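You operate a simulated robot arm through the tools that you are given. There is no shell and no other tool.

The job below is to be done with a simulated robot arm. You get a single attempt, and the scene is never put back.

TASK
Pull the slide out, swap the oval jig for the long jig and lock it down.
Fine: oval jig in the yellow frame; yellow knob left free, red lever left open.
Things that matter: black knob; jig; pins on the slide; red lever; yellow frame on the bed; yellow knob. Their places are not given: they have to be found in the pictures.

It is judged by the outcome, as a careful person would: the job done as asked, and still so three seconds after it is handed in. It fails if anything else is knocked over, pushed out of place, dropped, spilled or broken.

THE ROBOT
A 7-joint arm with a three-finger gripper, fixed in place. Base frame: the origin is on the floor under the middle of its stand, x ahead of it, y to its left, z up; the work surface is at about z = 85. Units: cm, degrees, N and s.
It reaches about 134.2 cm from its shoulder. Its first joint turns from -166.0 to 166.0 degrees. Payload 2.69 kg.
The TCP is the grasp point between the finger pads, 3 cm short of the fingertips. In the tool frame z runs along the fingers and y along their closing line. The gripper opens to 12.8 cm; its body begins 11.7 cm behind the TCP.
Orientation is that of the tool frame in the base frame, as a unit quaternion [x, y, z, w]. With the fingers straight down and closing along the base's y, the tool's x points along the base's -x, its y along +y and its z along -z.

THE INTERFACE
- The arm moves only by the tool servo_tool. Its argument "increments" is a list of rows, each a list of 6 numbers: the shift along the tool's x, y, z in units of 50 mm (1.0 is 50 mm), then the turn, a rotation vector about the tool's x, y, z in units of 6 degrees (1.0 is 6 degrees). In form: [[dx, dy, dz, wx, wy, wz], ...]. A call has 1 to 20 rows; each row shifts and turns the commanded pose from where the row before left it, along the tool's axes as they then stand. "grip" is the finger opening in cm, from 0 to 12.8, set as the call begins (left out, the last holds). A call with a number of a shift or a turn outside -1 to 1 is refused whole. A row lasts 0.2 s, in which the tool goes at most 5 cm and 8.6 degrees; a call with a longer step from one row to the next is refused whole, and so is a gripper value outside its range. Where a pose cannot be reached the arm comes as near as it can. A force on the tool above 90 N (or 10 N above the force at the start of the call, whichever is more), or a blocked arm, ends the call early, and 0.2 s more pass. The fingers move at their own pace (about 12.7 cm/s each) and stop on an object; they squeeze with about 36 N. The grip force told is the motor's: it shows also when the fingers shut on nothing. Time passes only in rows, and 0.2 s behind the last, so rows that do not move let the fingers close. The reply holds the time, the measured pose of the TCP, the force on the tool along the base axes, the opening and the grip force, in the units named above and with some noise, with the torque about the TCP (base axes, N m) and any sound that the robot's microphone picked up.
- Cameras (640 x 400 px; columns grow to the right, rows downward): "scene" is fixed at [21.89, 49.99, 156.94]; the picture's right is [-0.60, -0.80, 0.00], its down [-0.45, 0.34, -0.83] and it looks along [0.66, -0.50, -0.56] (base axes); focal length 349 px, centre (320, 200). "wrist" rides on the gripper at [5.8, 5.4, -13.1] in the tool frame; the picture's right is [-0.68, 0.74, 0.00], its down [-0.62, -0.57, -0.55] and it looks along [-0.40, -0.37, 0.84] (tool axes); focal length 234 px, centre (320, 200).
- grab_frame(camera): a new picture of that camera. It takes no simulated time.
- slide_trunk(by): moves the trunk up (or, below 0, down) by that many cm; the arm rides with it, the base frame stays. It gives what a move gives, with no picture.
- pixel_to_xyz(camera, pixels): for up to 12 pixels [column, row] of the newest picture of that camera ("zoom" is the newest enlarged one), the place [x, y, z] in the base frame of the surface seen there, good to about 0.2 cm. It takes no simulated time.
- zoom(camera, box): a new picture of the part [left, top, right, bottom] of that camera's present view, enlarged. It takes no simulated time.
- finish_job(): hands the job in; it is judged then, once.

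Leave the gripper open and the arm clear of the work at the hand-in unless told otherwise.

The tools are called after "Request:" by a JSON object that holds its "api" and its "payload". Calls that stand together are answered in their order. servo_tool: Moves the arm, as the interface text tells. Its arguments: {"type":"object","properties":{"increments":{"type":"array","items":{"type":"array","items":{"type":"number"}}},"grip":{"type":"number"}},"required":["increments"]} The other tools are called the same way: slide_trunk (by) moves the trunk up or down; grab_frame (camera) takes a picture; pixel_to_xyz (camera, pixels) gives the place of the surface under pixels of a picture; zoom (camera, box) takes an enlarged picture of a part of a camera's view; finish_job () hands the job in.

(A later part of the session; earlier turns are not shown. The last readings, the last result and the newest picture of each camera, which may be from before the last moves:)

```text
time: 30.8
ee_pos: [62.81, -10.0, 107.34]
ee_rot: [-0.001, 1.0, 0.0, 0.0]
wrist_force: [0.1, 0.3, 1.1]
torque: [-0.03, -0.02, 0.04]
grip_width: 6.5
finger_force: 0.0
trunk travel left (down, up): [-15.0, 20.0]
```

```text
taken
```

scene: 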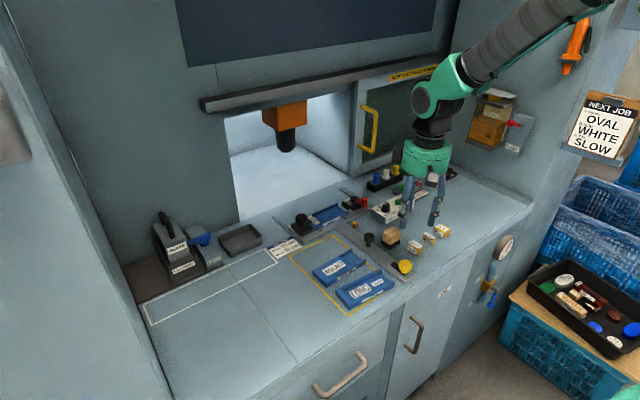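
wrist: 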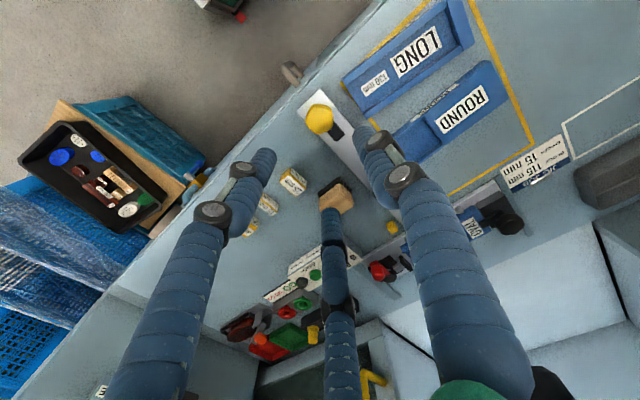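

The slide is out with everything else in place. Now I look closely at the jig clamp and the pins on the crossbar.

Request:
{"api": "zoom", "payload": {"camera": "scene", "box": [284, 194, 348, 244]}}

Request:
{"api": "pixel_to_xyz", "payload": {"camera": "zoom", "pixels": [[165, 155], [200, 130], [130, 155], [175, 180], [230, 205], [250, 190], [310, 190], [310, 245], [110, 235], [190, 250], [260, 260], [350, 150]]}}

Request:
{"api": "zoom", "payload": {"camera": "scene", "box": [324, 184, 380, 219]}}

Request:
{"api": "pixel_to_xyz", "payload": {"camera": "zoom", "pixels": [[230, 85], [180, 130], [210, 160], [300, 85], [340, 60], [400, 90], [420, 170], [320, 130], [250, 140], [290, 160], [150, 200], [480, 210]]}}

```text
8.00 times, centred on (316, 219) of scene
```

zoom: 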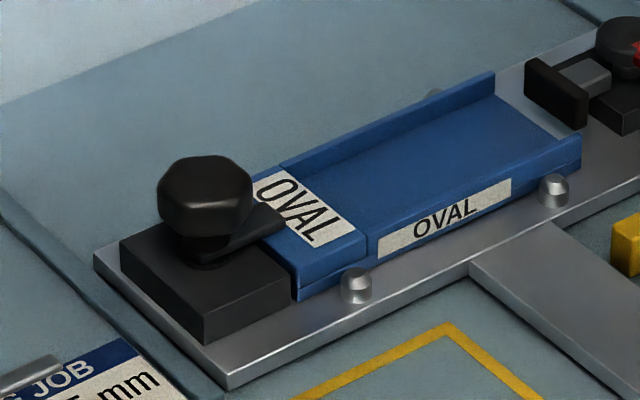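

```text
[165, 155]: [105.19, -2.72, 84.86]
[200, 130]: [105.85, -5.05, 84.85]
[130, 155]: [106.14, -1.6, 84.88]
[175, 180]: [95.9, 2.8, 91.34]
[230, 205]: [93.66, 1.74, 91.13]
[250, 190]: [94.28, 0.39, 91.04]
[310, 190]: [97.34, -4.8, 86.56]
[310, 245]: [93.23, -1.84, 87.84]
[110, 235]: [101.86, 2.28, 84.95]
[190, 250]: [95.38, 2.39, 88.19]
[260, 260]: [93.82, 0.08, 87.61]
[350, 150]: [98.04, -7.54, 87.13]
```

```text
11.43 times, centred on (352, 202) of scene
```

zoom: 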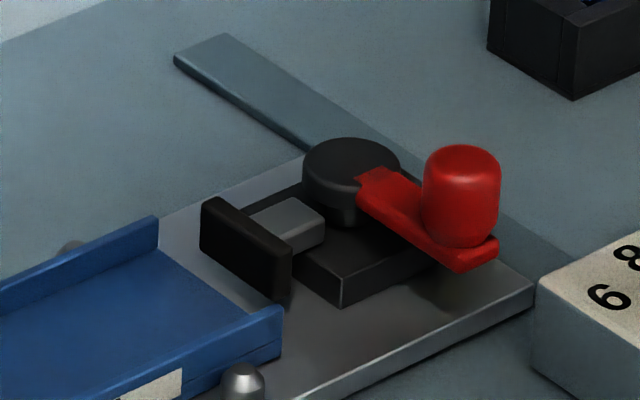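

```text
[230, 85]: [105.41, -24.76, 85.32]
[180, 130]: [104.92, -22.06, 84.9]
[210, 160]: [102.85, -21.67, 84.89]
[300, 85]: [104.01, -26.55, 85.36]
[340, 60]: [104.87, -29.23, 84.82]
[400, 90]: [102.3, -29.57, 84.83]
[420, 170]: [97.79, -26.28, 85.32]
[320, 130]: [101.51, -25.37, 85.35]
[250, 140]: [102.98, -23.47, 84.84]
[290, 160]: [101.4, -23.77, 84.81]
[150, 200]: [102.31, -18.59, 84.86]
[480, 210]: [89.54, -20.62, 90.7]
```

I see the black clamp knob on its block at about (95.3, 1.8, top 91.3), its arm pointing −y over the OVAL jig's end; the red lever's pad stands clear of the jig, so it is open. I move above the black knob.

Request:
{"api": "servo_tool", "payload": {"increments": [[-0.77, 0.34, 0, 0, 0, 0], [-0.77, 0.34, 0, 0, 0, 0], [-0.77, 0.34, 0, 0, 0, 0], [-0.77, 0.34, 0, 0, 0, 0], [-0.77, 0.34, 0, 0, 0, 0], [-0.77, 0.34, 0, 0, 0, 0], [-0.77, 0.34, 0, 0, 0, 0], [0, 0, 0, 0, 0, 0]], "grip": 8}}

Request:
{"api": "grab_frame", "payload": {"camera": "wrist"}}

Request:
{"api": "zoom", "payload": {"camera": "wrist", "box": [250, 90, 410, 190]}}

```text
time: 32.6
ee_pos: [89.98, 1.88, 107.02]
ee_rot: [0.0, 1.0, 0.0, -0.001]
wrist_force: [-0.2, 0.6, -0.8]
torque: [0.01, 0.05, 0.01]
grip_width: 8.0
finger_force: 0.0
trunk travel left (down, up): [-15.0, 20.0]
```

```text
taken
```

wrist: 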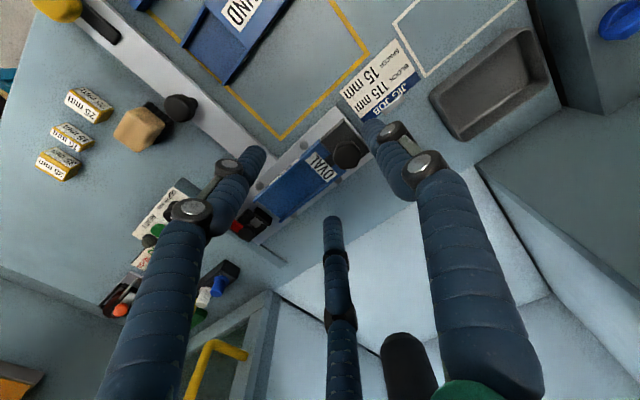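

```text
4.00 times, centred on (330, 140) of wrist
```

zoom: 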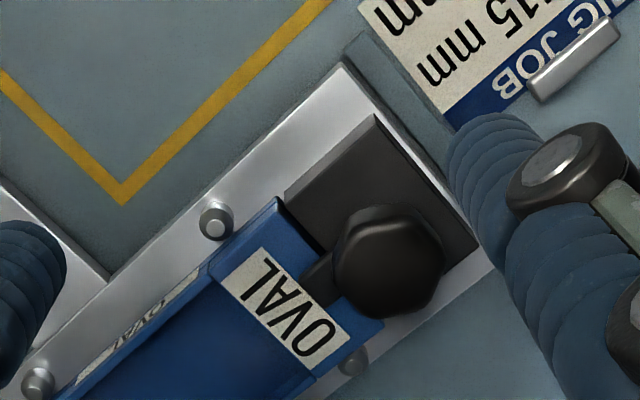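

Clear view of the clamp: knob at zoom (392, 262), arm under it pointing over the label. I read points of knob, arm, block, pins and jig.

Request:
{"api": "pixel_to_xyz", "payload": {"camera": "zoom", "pixels": [[392, 265], [350, 265], [435, 265], [392, 225], [392, 305], [322, 285], [375, 120], [475, 240], [285, 190], [212, 218], [350, 362], [40, 380]]}}

Request:
{"api": "pixel_to_xyz", "payload": {"camera": "zoom", "pixels": [[275, 205], [205, 265], [375, 325], [260, 300], [150, 350], [220, 300], [345, 70], [490, 265], [315, 300], [310, 270], [270, 230], [360, 335]]}}

```text
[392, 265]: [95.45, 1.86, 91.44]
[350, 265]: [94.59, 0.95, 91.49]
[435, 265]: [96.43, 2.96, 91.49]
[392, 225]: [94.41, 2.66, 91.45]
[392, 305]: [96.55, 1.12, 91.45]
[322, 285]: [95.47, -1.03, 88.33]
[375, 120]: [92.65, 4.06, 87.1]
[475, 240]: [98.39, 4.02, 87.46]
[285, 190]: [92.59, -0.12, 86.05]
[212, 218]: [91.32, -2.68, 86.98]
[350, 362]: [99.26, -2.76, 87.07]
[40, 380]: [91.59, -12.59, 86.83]
```

```text
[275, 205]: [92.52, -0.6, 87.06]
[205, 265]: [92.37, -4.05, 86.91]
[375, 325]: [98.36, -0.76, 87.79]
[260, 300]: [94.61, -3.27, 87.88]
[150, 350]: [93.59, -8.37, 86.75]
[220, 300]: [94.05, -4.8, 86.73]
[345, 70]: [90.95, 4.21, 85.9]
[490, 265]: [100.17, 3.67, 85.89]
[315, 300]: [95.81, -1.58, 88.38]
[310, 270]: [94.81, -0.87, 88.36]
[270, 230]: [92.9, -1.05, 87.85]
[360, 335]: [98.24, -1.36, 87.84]
```

Knob centre (95.45, 1.87), top 91.45, arm top 88.36. I go over it and down to z≈97 first, checking the wrist against the rail.

Request:
{"api": "servo_tool", "payload": {"increments": [[-0.547, 0, 0, 0, 0, 0], [-0.547, 0, 0, 0, 0, 0], [0, 0, 0.5, 0, 0, 0], [0, 0, 0.5, 0, 0, 0], [0, 0, 0.5, 0, 0, 0], [0, 0, 0.5, 0, 0, 0], [0, 0, 0, 0, 0, 0]], "grip": 8}}

Request:
{"api": "grab_frame", "payload": {"camera": "scene"}}

Request:
{"api": "grab_frame", "payload": {"camera": "wrist"}}

```text
time: 34.2
ee_pos: [95.42, 1.77, 97.01]
ee_rot: [0.0, 1.0, 0.001, 0.0]
wrist_force: [-0.2, 0.4, -1.0]
torque: [0.03, 0.02, 0.0]
grip_width: 8.01
finger_force: 0.1
trunk travel left (down, up): [-15.0, 20.0]
```

```text
taken
```

scene: 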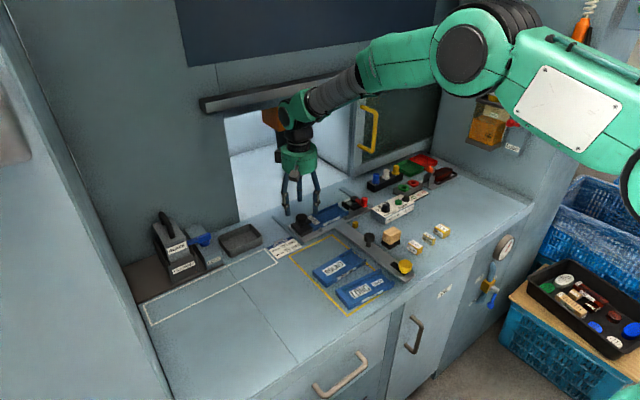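

```text
taken
```

wrist: 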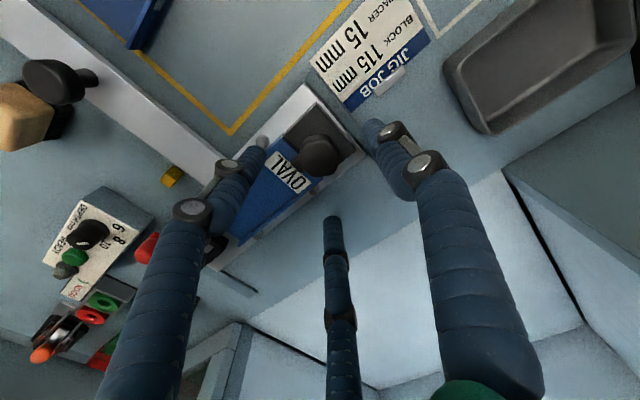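

Request:
{"api": "pixel_to_xyz", "payload": {"camera": "scene", "pixels": [[290, 105], [284, 118], [300, 110], [300, 135], [296, 155], [250, 95], [265, 98], [330, 85]]}}

Request:
{"api": "zoom", "payload": {"camera": "scene", "box": [240, 70, 360, 145]}}

```text
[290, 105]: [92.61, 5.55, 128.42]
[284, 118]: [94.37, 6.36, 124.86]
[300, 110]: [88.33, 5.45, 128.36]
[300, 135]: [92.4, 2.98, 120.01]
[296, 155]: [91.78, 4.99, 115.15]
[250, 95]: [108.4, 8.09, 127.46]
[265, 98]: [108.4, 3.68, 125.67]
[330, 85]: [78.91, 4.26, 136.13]
```

```text
5.33 times, centred on (300, 108) of scene
```

zoom: 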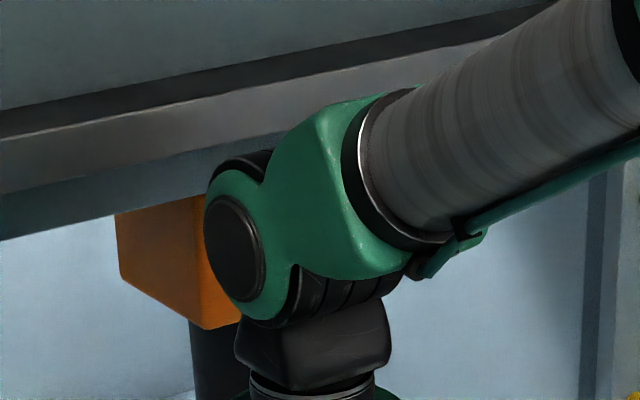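

The wrist stays about 7 cm from the rail. I lower to z≈92.0 and close on the black knob.

Request:
{"api": "servo_tool", "payload": {"increments": [[0, 0.02, 0.34, 0, 0, 0], [0, 0, 0.34, 0, 0, 0], [0, 0, 0.32, 0, 0, 0], [0, 0, 0, 0, 0, 0]], "grip": 8}}

Request:
{"api": "servo_tool", "payload": {"increments": [[0, 0, 0, 0, 0, 0], [0, 0, 0, 0, 0, 0], [0, 0, 0, 0, 0, 0], [0, 0, 0, 0, 0, 0]], "grip": 3.2}}

Request:
{"api": "zoom", "payload": {"camera": "scene", "box": [270, 180, 350, 240]}}

```text
time: 35.2
ee_pos: [95.34, 1.85, 92.19]
ee_rot: [0.0, 1.0, 0.0, 0.0]
wrist_force: [-0.4, -0.1, 0.7]
torque: [-0.02, 0.03, -0.01]
grip_width: 7.98
finger_force: 0.1
trunk travel left (down, up): [-15.0, 20.0]
```

```text
time: 36.2
ee_pos: [95.44, 1.85, 92.18]
ee_rot: [0.0, 1.0, 0.0, 0.0]
wrist_force: [10.6, -6.1, -0.2]
torque: [-0.1, -0.22, 0.0]
grip_width: 3.97
finger_force: 5.7
trunk travel left (down, up): [-15.0, 20.0]
```

```text
6.67 times, centred on (310, 210) of scene
```

zoom: 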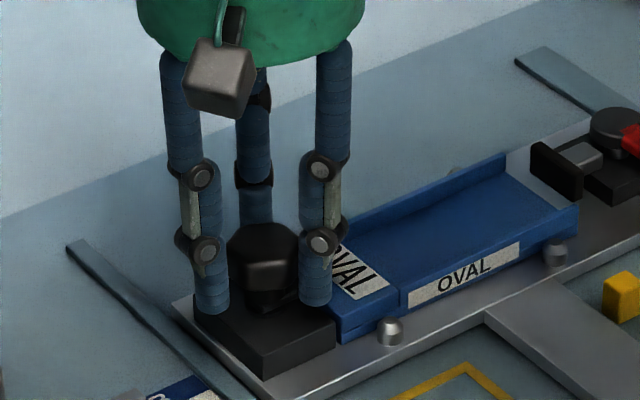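

Contact at 3.97 with light force; I tighten the grip.

Request:
{"api": "servo_tool", "payload": {"increments": [[-0.015, -0.01, 0, 0, 0, 0], [0, 0, 0, 0, 0, 0], [0, 0, 0, 0, 0, 0]], "grip": 2.8}}

```text
time: 37.0
ee_pos: [95.5, 1.87, 92.0]
ee_rot: [0.0, 1.0, 0.0, 0.0]
wrist_force: [8.3, -5.0, 2.8]
torque: [-0.12, -0.22, 0.01]
grip_width: 3.87
finger_force: 8.4
trunk travel left (down, up): [-15.0, 20.0]
```

Request:
{"api": "servo_tool", "payload": {"increments": [[-0.02, -0.015, 0, 0, 0, 0], [0, 0, 0, 0, 0, 0], [0, 0, 0, 0, 0, 0]], "grip": 2}}

```text
time: 37.8
ee_pos: [95.5, 1.85, 92.11]
ee_rot: [0.0, 1.0, 0.001, -0.001]
wrist_force: [-0.8, -5.7, 4.4]
torque: [-0.19, 0.07, -0.01]
grip_width: 3.77
finger_force: 13.3
trunk travel left (down, up): [-15.0, 20.0]
```

Grip 13 N now. I try turning 12° counter-clockwise and read the torque.

Request:
{"api": "servo_tool", "payload": {"increments": [[0, 0, 0, 0, 0, -0.5], [0, 0, 0, 0, 0, -0.5], [0, 0, 0, 0, 0, -0.5], [0, 0, 0, 0, 0, -0.5], [0, 0, 0, 0, 0, 0]], "grip": 2}}

Request:
{"api": "zoom", "payload": {"camera": "scene", "box": [270, 180, 350, 240]}}

Request:
{"api": "zoom", "payload": {"camera": "wrist", "box": [220, 90, 420, 215]}}

```text
time: 39.0
ee_pos: [95.47, 1.74, 92.12]
ee_rot: [-0.104, 0.995, 0.0, 0.0]
wrist_force: [-2.8, -11.3, 5.0]
torque: [-0.28, 0.04, -0.01]
grip_width: 3.72
finger_force: 13.1
trunk travel left (down, up): [-15.0, 20.0]
```

```text
6.67 times, centred on (310, 210) of scene
```

zoom: 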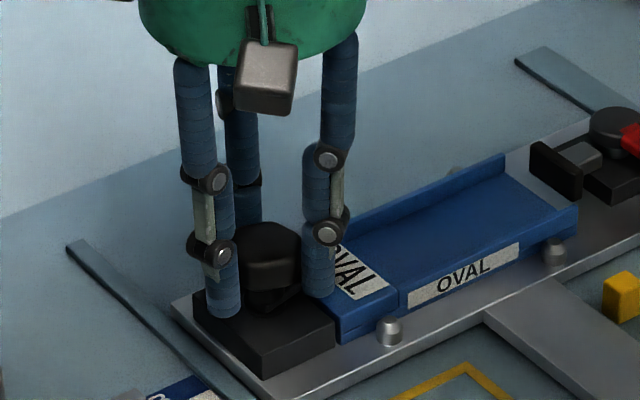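

```text
3.20 times, centred on (320, 152) of wrist
```

zoom: 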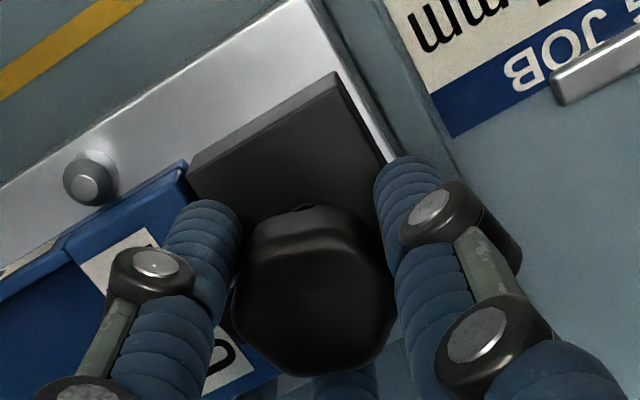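

The knob turns with the hand, with no resisting torque. I continue to about 90°.

Request:
{"api": "servo_tool", "payload": {"increments": [[0, 0, 0, 0, 0, -0.87], [0, 0, 0, 0, 0, -0.87], [0, 0, 0, 0, 0, -0.87], [0, 0, 0, 0, 0, -0.87], [0, 0, 0, 0, 0, -0.87], [0, 0, 0, 0, 0, -0.87], [0, 0, 0, 0, 0, -0.87], [0, 0, 0, 0, 0, 0]], "grip": 2}}

Request:
{"api": "zoom", "payload": {"camera": "scene", "box": [270, 180, 350, 240]}}

Request:
{"api": "zoom", "payload": {"camera": "wrist", "box": [220, 90, 420, 215]}}

```text
time: 40.8
ee_pos: [95.56, 1.75, 92.1]
ee_rot: [-0.412, 0.911, 0.0, 0.0]
wrist_force: [-1.7, -16.0, 2.8]
torque: [-0.4, 0.07, -0.01]
grip_width: 3.74
finger_force: 12.8
trunk travel left (down, up): [-15.0, 20.0]
```

```text
6.67 times, centred on (310, 210) of scene
```

zoom: 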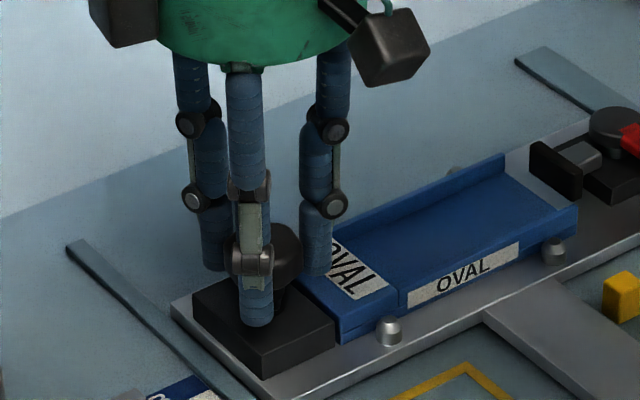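

```text
3.20 times, centred on (320, 152) of wrist
```

zoom: 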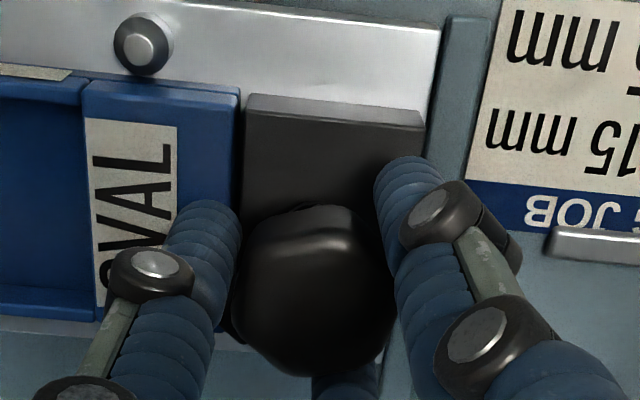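

The clamp is turning freely (48° so far). I shift 0.15 cm to −y to relieve the side force and continue another 42°.

Request:
{"api": "servo_tool", "payload": {"increments": [[0.0225, -0.02, 0, 0, 0, 0], [0, 0, 0, 0, 0, -0.87], [0, 0, 0, 0, 0, -0.87], [0, 0, 0, 0, 0, -0.87], [0, 0, 0, 0, 0, -0.87], [0, 0, 0, 0, 0, -0.87], [0, 0, 0, 0, 0, -0.87], [0, 0, 0, 0, 0, -0.87], [0, 0, 0, 0, 0, -0.87], [0, 0, 0, 0, 0, 0]], "grip": 2}}

Request:
{"api": "zoom", "payload": {"camera": "scene", "box": [270, 180, 350, 240]}}

Request:
{"api": "zoom", "payload": {"camera": "wrist", "box": [220, 90, 420, 215]}}

```text
time: 43.0
ee_pos: [95.48, 1.74, 92.04]
ee_rot: [0.709, -0.705, -0.001, -0.001]
wrist_force: [-3.6, -1.9, 2.0]
torque: [0.05, 0.11, -0.52]
grip_width: 3.65
finger_force: 44.8
trunk travel left (down, up): [-15.0, 20.0]
```

```text
6.67 times, centred on (310, 210) of scene
```

zoom: 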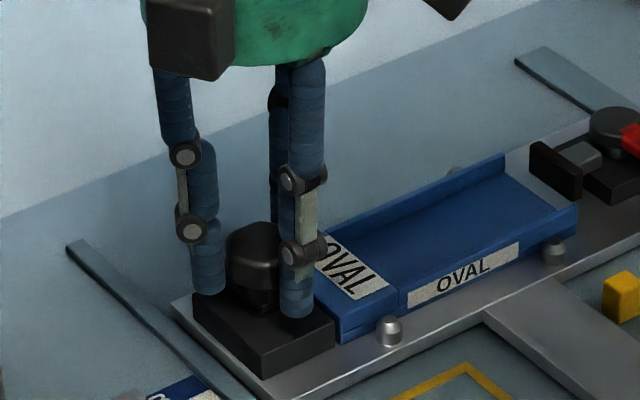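

```text
3.20 times, centred on (320, 152) of wrist
```

zoom: 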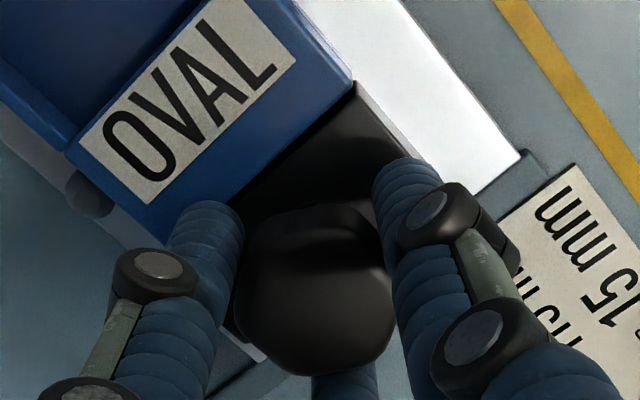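

The turn reached its stop near 90° (torque −0.5), and the label is uncovered. I open and lift to look.

Request:
{"api": "servo_tool", "payload": {"increments": [[0, 0, 0, 0, 0, 0], [0, 0, 0, 0, 0, 0], [0, 0, 0, 0, 0, 0], [0, 0, -0.5, 0, 0, 0], [0, 0, -0.8, 0, 0, 0], [0, 0, -0.8, 0, 0, 0], [0, 0, -0.8, 0, 0, 0], [0, 0, 0, 0, 0, 0]], "grip": 8}}

Request:
{"api": "zoom", "payload": {"camera": "scene", "box": [280, 184, 360, 234]}}

Request:
{"api": "grab_frame", "payload": {"camera": "wrist"}}

```text
time: 44.8
ee_pos: [95.53, 1.81, 106.66]
ee_rot: [0.709, -0.705, 0.0, 0.001]
wrist_force: [0.6, 0.8, 0.3]
torque: [0.03, -0.06, -0.03]
grip_width: 8.01
finger_force: 0.1
trunk travel left (down, up): [-15.0, 20.0]
```

```text
8.00 times, centred on (320, 209) of scene
```

zoom: 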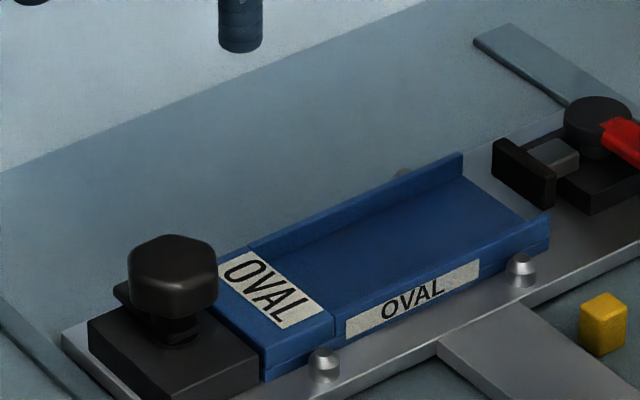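

```text
taken
```

wrist: 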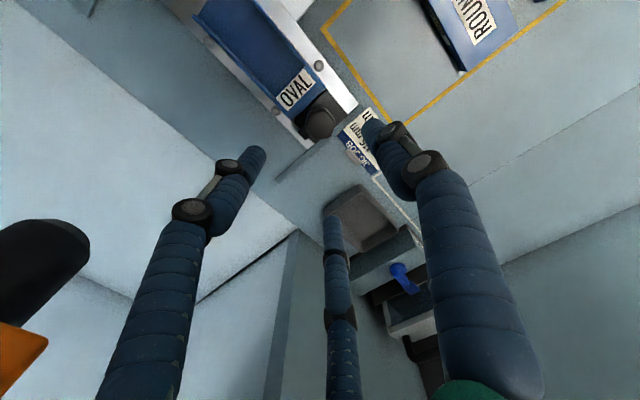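

The clamp arm now points away from the jig. I back off to (88, −8) for clearance from the rail, then turn another 90° so the single finger points to −y (for a grip across the jig's width).

Request:
{"api": "servo_tool", "payload": {"increments": [[0.667, 0.5, 0, 0, 0, 0], [0.667, 0.5, 0, 0, 0, 0], [0.667, 0.5, 0, 0, 0, 0], [0, 0, 0, 0, 0, -1], [0, 0, 0, 0, 0, -1], [0, 0, 0, 0, 0, -1], [0, 0, 0, 0, 0, -1], [0, 0, 0, 0, 0, -1], [0, 0, 0, 0, 0, -1], [0, 0, 0, 0, 0, -1], [0, 0, 0, 0, 0, -1], [0, 0, 0, 0, 0, -1], [0, 0, 0, 0, 0, -1], [0, 0, 0, 0, 0, 0]], "grip": 9.2}}

Request:
{"api": "grab_frame", "payload": {"camera": "scene"}}

Request:
{"api": "grab_frame", "payload": {"camera": "wrist"}}

```text
time: 47.8
ee_pos: [88.04, -8.29, 106.5]
ee_rot: [0.967, -0.256, 0.0, 0.0]
wrist_force: [-0.7, -0.4, 0.5]
torque: [0.0, 0.02, 0.01]
grip_width: 9.21
finger_force: 0.1
trunk travel left (down, up): [-15.0, 20.0]
```

```text
taken
```

scene: 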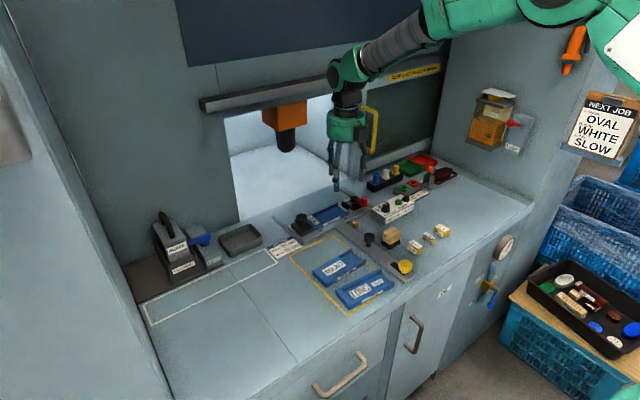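

```text
taken
```

wrist: 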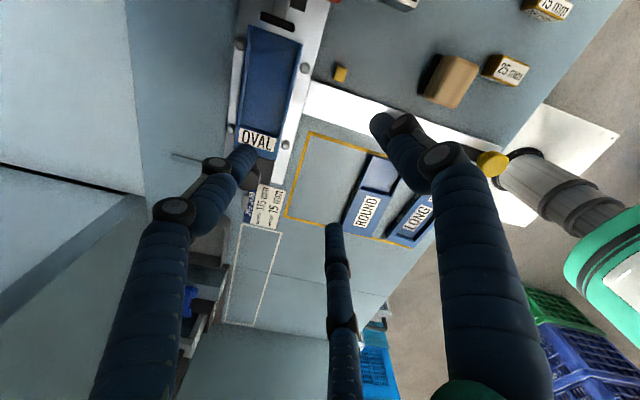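

150° so far and still fine. I turn the last 30°, then look.

Request:
{"api": "servo_tool", "payload": {"increments": [[0, 0, 0, 0, 0, -0.99], [0, 0, 0, 0, 0, -0.99], [0, 0, 0, 0, 0, -0.99], [0, 0, 0, 0, 0, -0.99], [0, 0, 0, 0, 0, -0.99], [0, 0, 0, 0, 0, 0]], "grip": 9.2}}

Request:
{"api": "grab_frame", "payload": {"camera": "wrist"}}

Request:
{"api": "zoom", "payload": {"camera": "wrist", "box": [180, 0, 420, 150]}}

```text
time: 49.2
ee_pos: [88.63, -6.81, 106.89]
ee_rot: [0.995, -0.096, -0.001, 0.011]
wrist_force: [-0.2, 0.4, -1.0]
torque: [-0.05, 0.02, 0.0]
grip_width: 9.21
finger_force: 0.1
out of reach, approached as far as the arm can: row 3, 4, 5
trunk travel left (down, up): [-15.0, 20.0]
```

```text
taken
```

wrist: 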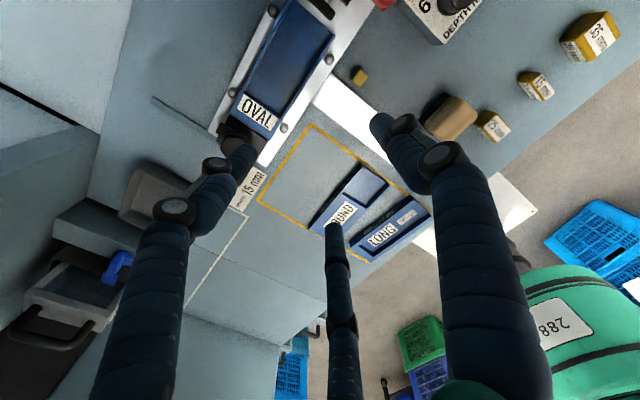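

```text
2.67 times, centred on (300, 75) of wrist
```

zoom: 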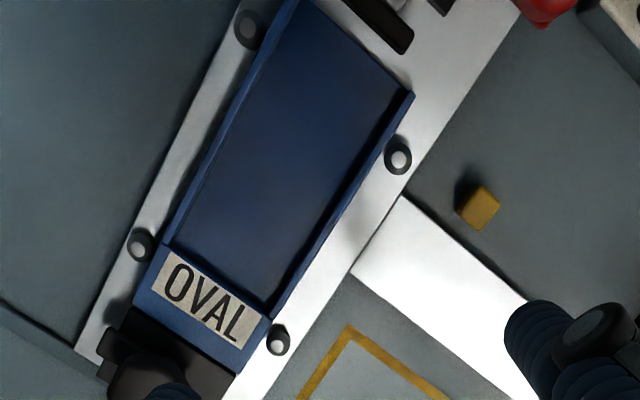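

The wrist joint limits at about 169°, so I use the hand's threefold symmetry instead: at 60° counter-clockwise from the start another finger points to −y, with the other two across the jig. I turn back.

Request:
{"api": "servo_tool", "payload": {"increments": [[0, 0, 0, 0, 0, 1], [0, 0, 0, 0, 0, 1], [0, 0, 0, 0, 0, 1], [0, 0, 0, 0, 0, 1], [0, 0, 0, 0, 0, 1], [0, 0, 0, 0, 0, 1], [0, 0, 0, 0, 0, 1], [0, 0, 0, 0, 0, 1], [0, 0, 0, 0, 0, 1], [0, 0, 0, 0, 0, 1], [0, 0, 0, 0, 0, 1], [0, 0, 0, 0, 0, 1], [0, 0, 0, 0, 0, 1], [0, 0, 0, 0, 0, 1], [0, 0, 0, 0, 0, 1], [0, 0, 0, 0, 0, 1], [0, 0, 0, 0, 0, 1], [0, 0, 0, 0, 0, 1], [0, 0, 0, 0, 0, 0]], "grip": 8.4}}

```text
time: 53.2
ee_pos: [88.54, -6.96, 106.88]
ee_rot: [-0.507, 0.862, -0.01, -0.007]
wrist_force: [-0.4, 0.2, -0.4]
torque: [0.0, 0.01, 0.03]
grip_width: 8.39
finger_force: 0.1
trunk travel left (down, up): [-15.0, 20.0]
```

Now at 61° CCW. I tilt the hand 20° about the base x axis (palm leaning to +y) so the −y finger stays high and the other two can reach down the jig's long sides.

Request:
{"api": "servo_tool", "payload": {"increments": [[0, 0, 0, 0.38, 0.68, 0.04], [0, 0, 0, 0.38, 0.68, 0.04], [0, 0, 0, 0.38, 0.68, 0.04], [0, 0, 0, 0.37, 0.68, 0.03], [0, 0, 0, 0, 0, 0]], "grip": 8.4}}

Request:
{"api": "grab_frame", "payload": {"camera": "wrist"}}

```text
time: 54.4
ee_pos: [88.58, -6.87, 106.86]
ee_rot: [-0.493, 0.853, -0.15, -0.088]
wrist_force: [-0.6, 0.2, 0.4]
torque: [-0.01, 0.02, 0.0]
grip_width: 8.41
finger_force: 0.0
trunk travel left (down, up): [-15.0, 20.0]
```

```text
taken
```

wrist: 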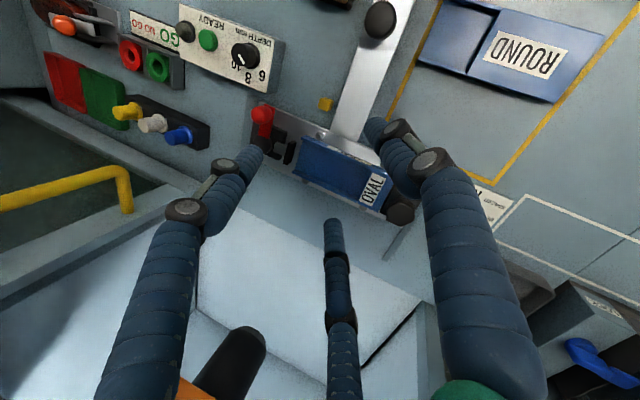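

Orientation is as designed. I zoom the wrist view on the jig for exact edges.

Request:
{"api": "zoom", "payload": {"camera": "wrist", "box": [240, 90, 440, 215]}}

Request:
{"api": "pixel_to_xyz", "payload": {"camera": "zoom", "pixels": [[205, 155], [455, 240], [165, 245], [415, 360], [215, 160], [300, 190], [240, 285], [140, 190], [100, 175], [160, 200], [75, 100], [330, 250]]}}

```text
3.20 times, centred on (340, 152) of wrist
```

zoom: 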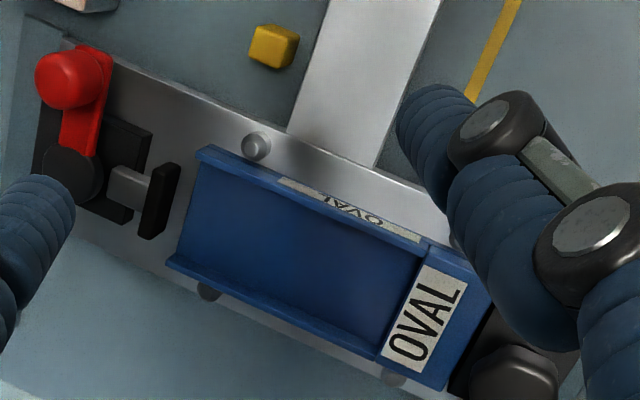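

```text
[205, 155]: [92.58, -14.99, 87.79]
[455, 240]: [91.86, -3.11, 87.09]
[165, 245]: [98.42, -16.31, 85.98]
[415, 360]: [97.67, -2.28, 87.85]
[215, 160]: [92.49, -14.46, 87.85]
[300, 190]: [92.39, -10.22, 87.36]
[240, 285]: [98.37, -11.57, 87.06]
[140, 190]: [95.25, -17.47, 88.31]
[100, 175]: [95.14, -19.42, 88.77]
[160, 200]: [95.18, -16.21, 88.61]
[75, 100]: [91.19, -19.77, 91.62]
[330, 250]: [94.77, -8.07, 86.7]
```

The jig's centre is about (95.4, −7.7), its pad-side neighbour (red clamp pad) at y −16.2. I move to above the grip point at z≈97.

Request:
{"api": "servo_tool", "payload": {"increments": [[-0.234, -0.2585, 0.498, 0, 0, 0], [-0.234, -0.2585, 0.498, 0, 0, 0], [-0.234, -0.2585, 0.498, 0, 0, 0], [-0.234, -0.2585, 0.498, 0, 0, 0], [0, 0, 0, 0, 0, 0]], "grip": 8.4}}

Request:
{"api": "grab_frame", "payload": {"camera": "wrist"}}

Request:
{"api": "zoom", "payload": {"camera": "scene", "box": [270, 140, 382, 240]}}

```text
time: 55.6
ee_pos: [95.49, -8.77, 96.83]
ee_rot: [-0.493, 0.853, -0.147, -0.088]
wrist_force: [-0.3, -0.1, 0.2]
torque: [-0.04, 0.02, -0.01]
grip_width: 8.42
finger_force: 0.0
trunk travel left (down, up): [-15.0, 20.0]
```

```text
taken
```

wrist: 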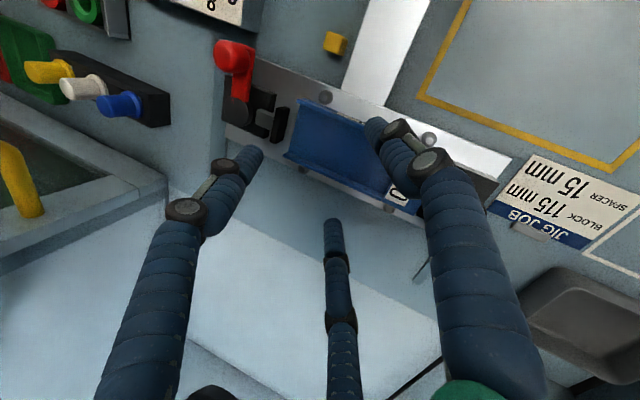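

```text
4.00 times, centred on (326, 190) of scene
```

zoom: 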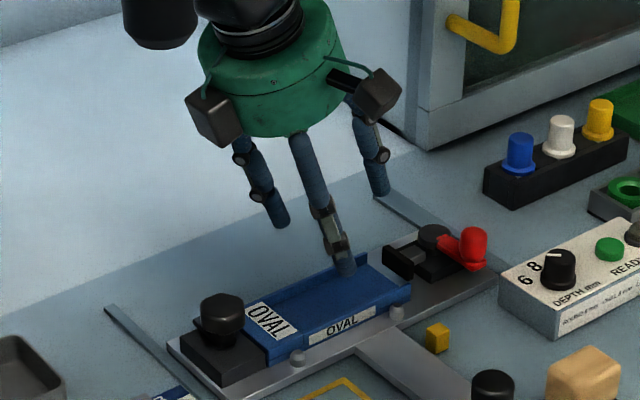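

I lower straight to z≈91.6 (tips at the jig's top level) and check the spacing on both sides.

Request:
{"api": "servo_tool", "payload": {"increments": [[-0.158, 0.091, 0.501, 0, 0, 0], [-0.155, 0.09, 0.49, 0, 0, 0], [0, 0, 0, 0, 0, 0]], "grip": 8.4}}

Request:
{"api": "zoom", "payload": {"camera": "wrist", "box": [220, 60, 460, 260]}}

Request:
{"api": "zoom", "payload": {"camera": "scene", "box": [280, 170, 360, 230]}}

```text
time: 56.4
ee_pos: [95.45, -8.75, 91.63]
ee_rot: [-0.493, 0.852, -0.15, -0.088]
wrist_force: [-0.6, 0.0, -0.5]
torque: [0.01, 0.05, -0.01]
grip_width: 8.38
finger_force: 0.0
trunk travel left (down, up): [-15.0, 20.0]
```

```text
2.00 times, centred on (340, 160) of wrist
```

zoom: 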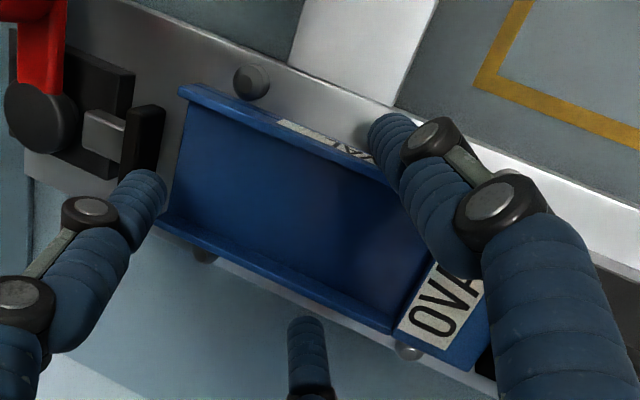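

```text
6.67 times, centred on (320, 200) of scene
```

zoom: 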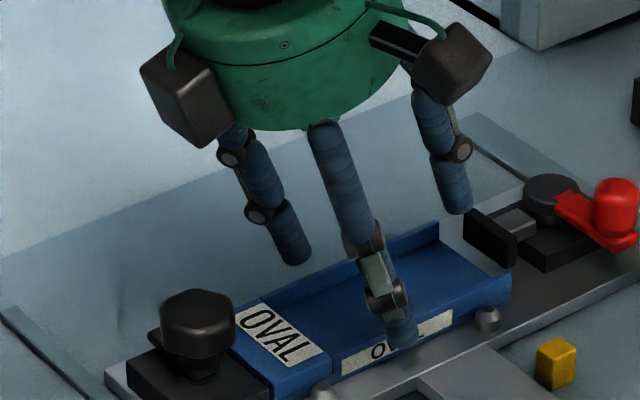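

Both low fingers straddle the jig's middle; the third is above its −y end. I lower 1.75 cm more, checking force.

Request:
{"api": "servo_tool", "payload": {"increments": [[-0.044, 0.025, 0.168, 0, 0, 0], [-0.044, 0.025, 0.168, 0, 0, 0], [0, 0, 0, 0, 0, 0]], "grip": 8.4}}

Request:
{"api": "zoom", "payload": {"camera": "wrist", "box": [220, 60, 460, 260]}}

Request:
{"api": "zoom", "payload": {"camera": "scene", "box": [280, 170, 360, 230]}}

```text
time: 57.2
ee_pos: [95.3, -8.89, 89.91]
ee_rot: [-0.492, 0.853, -0.149, -0.088]
wrist_force: [1.0, 0.4, 0.5]
torque: [-0.02, -0.03, 0.04]
grip_width: 8.41
finger_force: 0.0
trunk travel left (down, up): [-15.0, 20.0]
```

```text
2.00 times, centred on (340, 160) of wrist
```

zoom: 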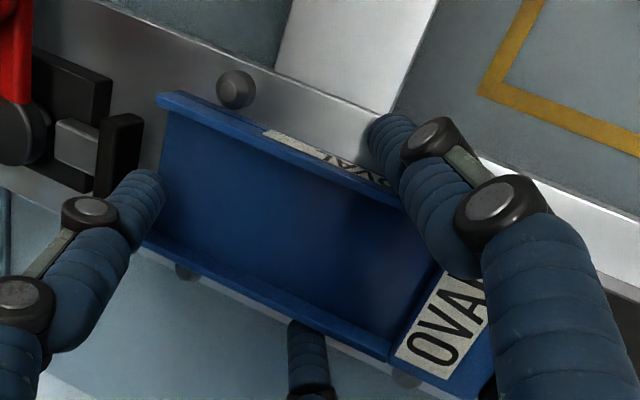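

```text
6.67 times, centred on (320, 200) of scene
```

zoom: 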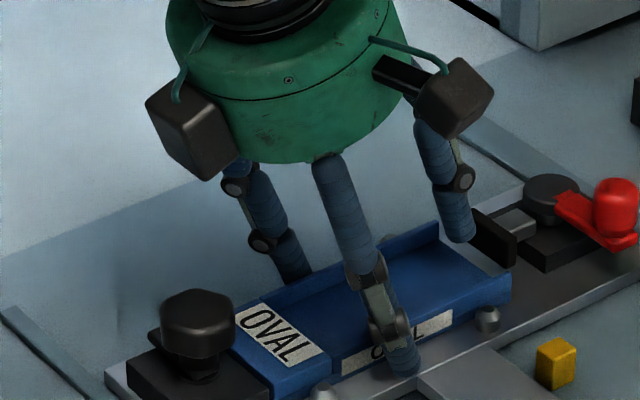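

All clear. I close the fingers on the jig's sides.

Request:
{"api": "servo_tool", "payload": {"increments": [[0, 0, 0, 0, 0, 0], [0, 0, 0, 0, 0, 0], [0, 0, 0, 0, 0, 0], [0, 0, 0, 0, 0, 0]], "grip": 6.6}}

Request:
{"api": "zoom", "payload": {"camera": "wrist", "box": [220, 60, 460, 260]}}

Request:
{"api": "zoom", "payload": {"camera": "scene", "box": [280, 170, 360, 230]}}

```text
time: 58.2
ee_pos: [95.25, -9.02, 90.01]
ee_rot: [-0.493, 0.852, -0.15, -0.088]
wrist_force: [3.6, 2.1, 1.6]
torque: [0.15, -0.06, -0.02]
grip_width: 7.3
finger_force: 35.9
trunk travel left (down, up): [-15.0, 20.0]
```

```text
2.00 times, centred on (340, 160) of wrist
```

zoom: 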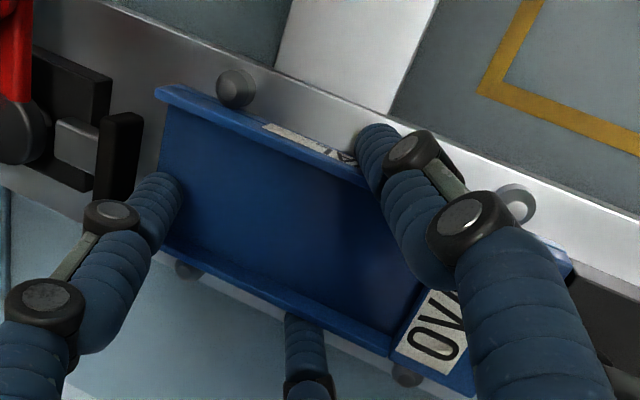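

```text
6.67 times, centred on (320, 200) of scene
```

zoom: 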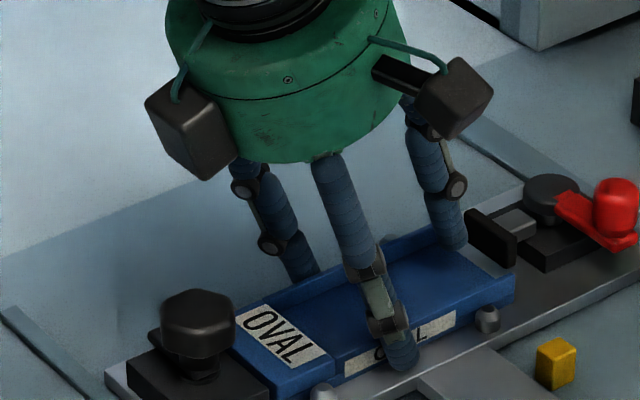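

Gripped at 7.3 with 36 N. I lift 1.5 cm and check that the jig comes up level.

Request:
{"api": "servo_tool", "payload": {"increments": [[0.03, -0.017, -0.094, 0, 0, 0], [0.03, -0.017, -0.094, 0, 0, 0], [0.03, -0.017, -0.094, 0, 0, 0], [0, 0, 0, 0, 0, 0]], "grip": 6.4}}

Request:
{"api": "zoom", "payload": {"camera": "wrist", "box": [220, 60, 460, 260]}}

Request:
{"api": "zoom", "payload": {"camera": "scene", "box": [280, 170, 360, 230]}}

```text
time: 59.2
ee_pos: [95.25, -8.89, 91.64]
ee_rot: [-0.493, 0.853, -0.149, -0.089]
wrist_force: [1.0, 0.4, 0.6]
torque: [-0.05, 0.04, 0.01]
grip_width: 5.73
finger_force: 0.1
trunk travel left (down, up): [-15.0, 20.0]
```

```text
2.00 times, centred on (340, 160) of wrist
```

zoom: 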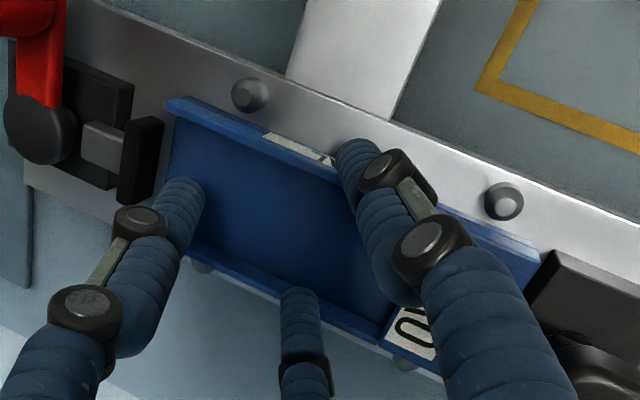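

```text
6.67 times, centred on (320, 200) of scene
```

zoom: 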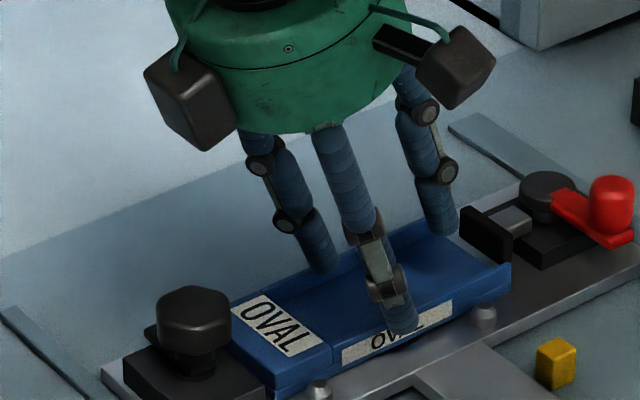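

The fingers slipped off upward (opening 5.73, no force) and the jig stayed on the slide. I check its state and let things settle.

Request:
{"api": "servo_tool", "payload": {"increments": [[0.06, -0.034, -0.188, 0, 0, 0], [0.06, -0.034, -0.188, 0, 0, 0], [0.06, -0.034, -0.188, 0, 0, 0], [0, 0, 0, 0, 0, 0]], "grip": 8.4}}

Request:
{"api": "zoom", "payload": {"camera": "scene", "box": [280, 180, 360, 230]}}

Request:
{"api": "grab_frame", "payload": {"camera": "wrist"}}

```text
time: 60.2
ee_pos: [95.32, -9.11, 94.49]
ee_rot: [-0.493, 0.852, -0.149, -0.088]
wrist_force: [-0.2, 1.2, 0.0]
torque: [0.01, 0.01, 0.03]
grip_width: 8.39
finger_force: 0.0
trunk travel left (down, up): [-15.0, 20.0]
```

```text
8.00 times, centred on (320, 205) of scene
```

zoom: 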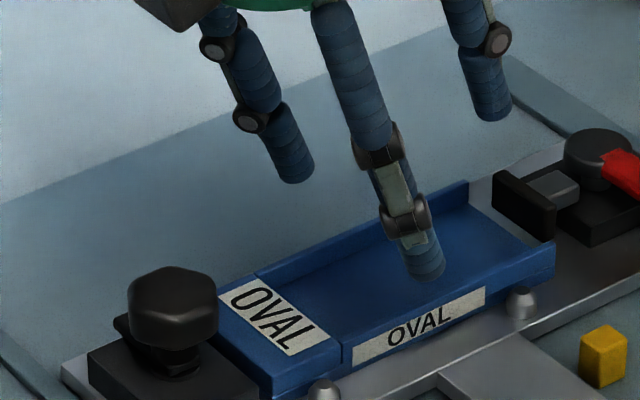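

```text
taken
```

wrist: 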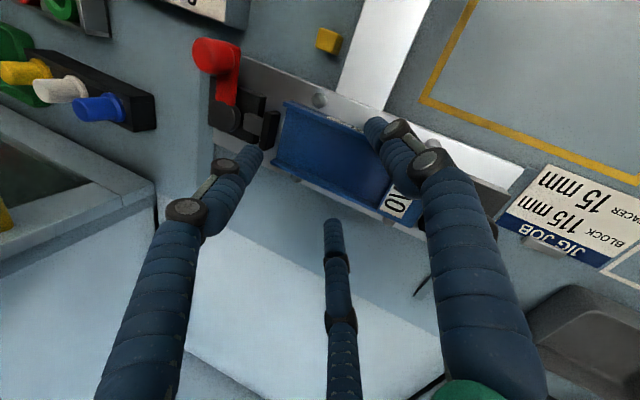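

I measure whether the OVAL jig still sits flat and where.

Request:
{"api": "zoom", "payload": {"camera": "scene", "box": [296, 196, 360, 236]}}

Request:
{"api": "pixel_to_xyz", "payload": {"camera": "zoom", "pixels": [[75, 180], [200, 275], [230, 260], [120, 165], [365, 75], [380, 80], [470, 155], [475, 140], [215, 270], [150, 335], [400, 160], [330, 210]]}}

```text
10.00 times, centred on (328, 216) of scene
```

zoom: 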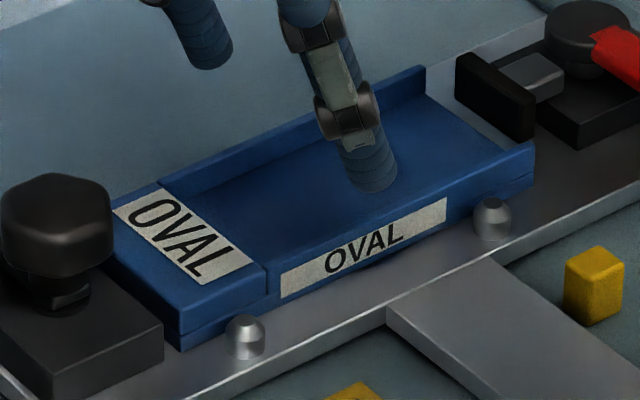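

```text
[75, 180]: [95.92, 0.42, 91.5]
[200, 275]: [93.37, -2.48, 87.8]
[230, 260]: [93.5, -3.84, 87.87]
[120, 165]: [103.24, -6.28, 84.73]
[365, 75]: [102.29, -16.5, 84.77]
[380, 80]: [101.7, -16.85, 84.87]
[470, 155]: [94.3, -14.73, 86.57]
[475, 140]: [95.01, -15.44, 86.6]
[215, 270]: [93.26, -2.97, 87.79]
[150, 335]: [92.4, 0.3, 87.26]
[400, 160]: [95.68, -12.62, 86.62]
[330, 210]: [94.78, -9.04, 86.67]
```

I check where finger B's tip really is relative to the commanded TCP.

Request:
{"api": "pixel_to_xyz", "payload": {"camera": "zoom", "pixels": [[372, 188], [360, 180], [390, 178], [365, 160], [350, 125], [212, 62], [205, 45], [345, 95], [320, 40]]}}

```text
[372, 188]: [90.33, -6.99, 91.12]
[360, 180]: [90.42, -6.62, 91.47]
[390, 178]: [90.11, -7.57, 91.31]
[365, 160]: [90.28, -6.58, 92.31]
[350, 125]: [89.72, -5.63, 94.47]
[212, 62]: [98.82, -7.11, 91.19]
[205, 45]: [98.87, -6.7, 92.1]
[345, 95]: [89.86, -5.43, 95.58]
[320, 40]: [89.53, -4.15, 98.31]
```

The tip geometry matches. The last grip had only a thin band of contact, so I go back down about 0.4 cm lower (tips just above the plate) with the same alignment.

Request:
{"api": "servo_tool", "payload": {"increments": [[-0.124, 0.062, 0.406, 0, 0, 0], [-0.124, 0.062, 0.406, 0, 0, 0], [0, 0, 0, 0, 0, 0], [-0.0344, 0.0198, 0.109, 0, 0, 0], [0, 0, 0, 0, 0, 0]], "grip": 8.4}}

Request:
{"api": "zoom", "payload": {"camera": "scene", "box": [296, 196, 360, 236]}}

```text
time: 61.4
ee_pos: [95.54, -9.01, 89.9]
ee_rot: [-0.492, 0.853, -0.15, -0.088]
wrist_force: [0.6, 0.1, 8.0]
torque: [0.19, -0.11, 0.05]
grip_width: 8.49
finger_force: 0.4
trunk travel left (down, up): [-15.0, 20.0]
```

```text
10.00 times, centred on (328, 216) of scene
```

zoom: 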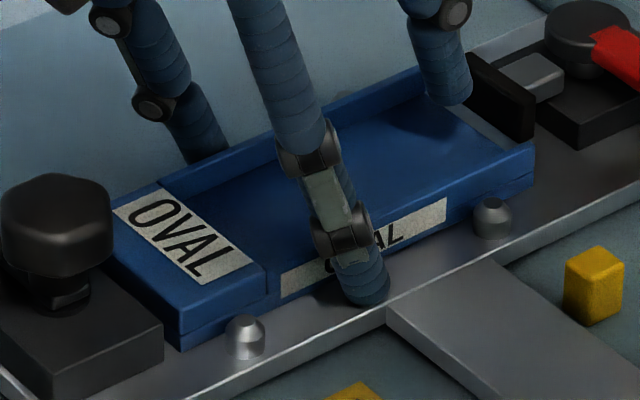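

The tips touch the plate at z≈89.9 (8 N), so that is the lowest possible. I rise 0.2 cm and close, then lift in tiny steps while reading the force.

Request:
{"api": "servo_tool", "payload": {"increments": [[0.012, -0.007, -0.038, 0, 0, 0], [0, 0, 0, 0, 0, 0]], "grip": 8.4}}

Request:
{"api": "servo_tool", "payload": {"increments": [[0, 0, 0, 0, 0, 0], [0, 0, 0, 0, 0, 0], [0, 0, 0, 0, 0, 0]], "grip": 7}}

Request:
{"api": "zoom", "payload": {"camera": "scene", "box": [296, 196, 360, 236]}}

Request:
{"api": "zoom", "payload": {"camera": "wrist", "box": [220, 60, 460, 260]}}

```text
time: 62.0
ee_pos: [95.4, -9.06, 89.84]
ee_rot: [-0.492, 0.853, -0.149, -0.089]
wrist_force: [-0.8, -0.1, 1.5]
torque: [0.05, -0.06, -0.03]
grip_width: 8.4
finger_force: 0.0
trunk travel left (down, up): [-15.0, 20.0]
```

```text
time: 62.8
ee_pos: [95.43, -9.11, 89.83]
ee_rot: [-0.493, 0.852, -0.149, -0.088]
wrist_force: [0.8, 2.8, 3.7]
torque: [-0.04, -0.01, 0.04]
grip_width: 7.3
finger_force: 35.9
trunk travel left (down, up): [-15.0, 20.0]
```

```text
10.00 times, centred on (328, 216) of scene
```

zoom: 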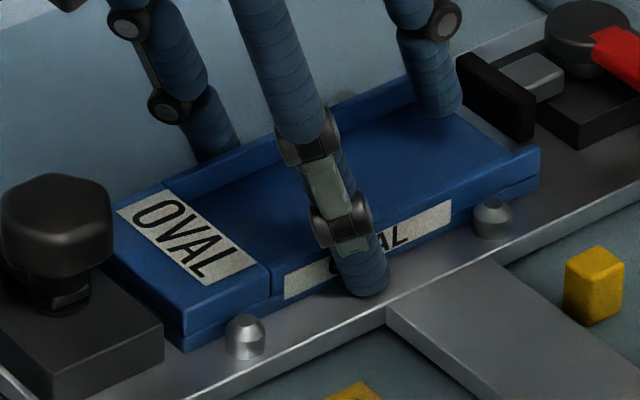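

```text
2.00 times, centred on (340, 160) of wrist
```

zoom: 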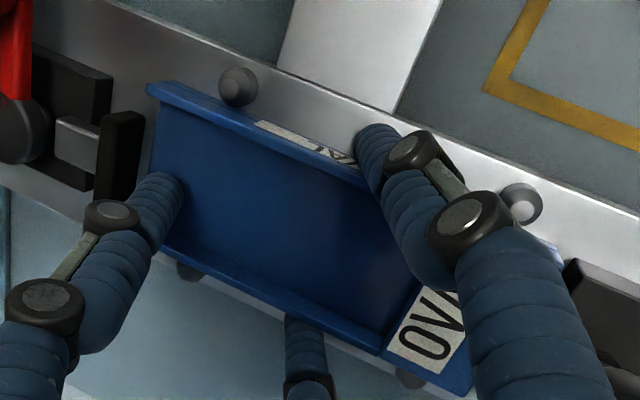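

Gripped at 7.3 / 36 N again. I lift 0.2 cm and read the force.

Request:
{"api": "servo_tool", "payload": {"increments": [[0.012, -0.0068, -0.0376, 0, 0, 0], [0, 0, 0, 0, 0, 0]], "grip": 6.2}}

Request:
{"api": "servo_tool", "payload": {"increments": [[0.012, -0.0068, -0.0376, 0, 0, 0], [0, 0, 0, 0, 0, 0]], "grip": 6.2}}

Request:
{"api": "zoom", "payload": {"camera": "scene", "box": [296, 196, 360, 236]}}

```text
time: 63.4
ee_pos: [95.41, -9.04, 89.85]
ee_rot: [-0.492, 0.853, -0.148, -0.088]
wrist_force: [-0.1, 0.7, 1.1]
torque: [-0.05, -0.01, -0.02]
grip_width: 7.29
finger_force: 35.8
trunk travel left (down, up): [-15.0, 20.0]
```

```text
time: 64.0
ee_pos: [95.48, -9.03, 90.17]
ee_rot: [-0.493, 0.853, -0.149, -0.088]
wrist_force: [0.7, -0.5, -3.3]
torque: [-0.04, 0.03, 0.02]
grip_width: 7.31
finger_force: 35.6
trunk travel left (down, up): [-15.0, 20.0]
```

```text
10.00 times, centred on (328, 216) of scene
```

zoom: 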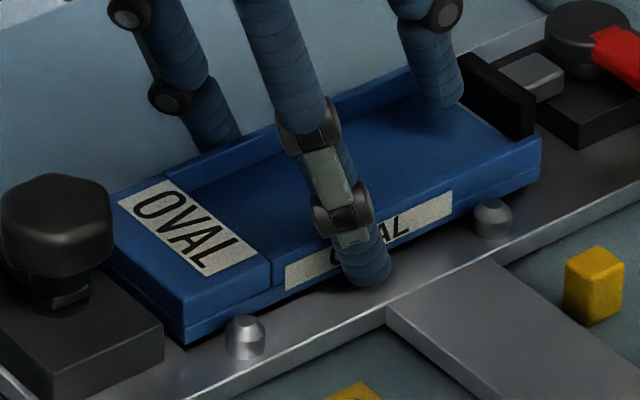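

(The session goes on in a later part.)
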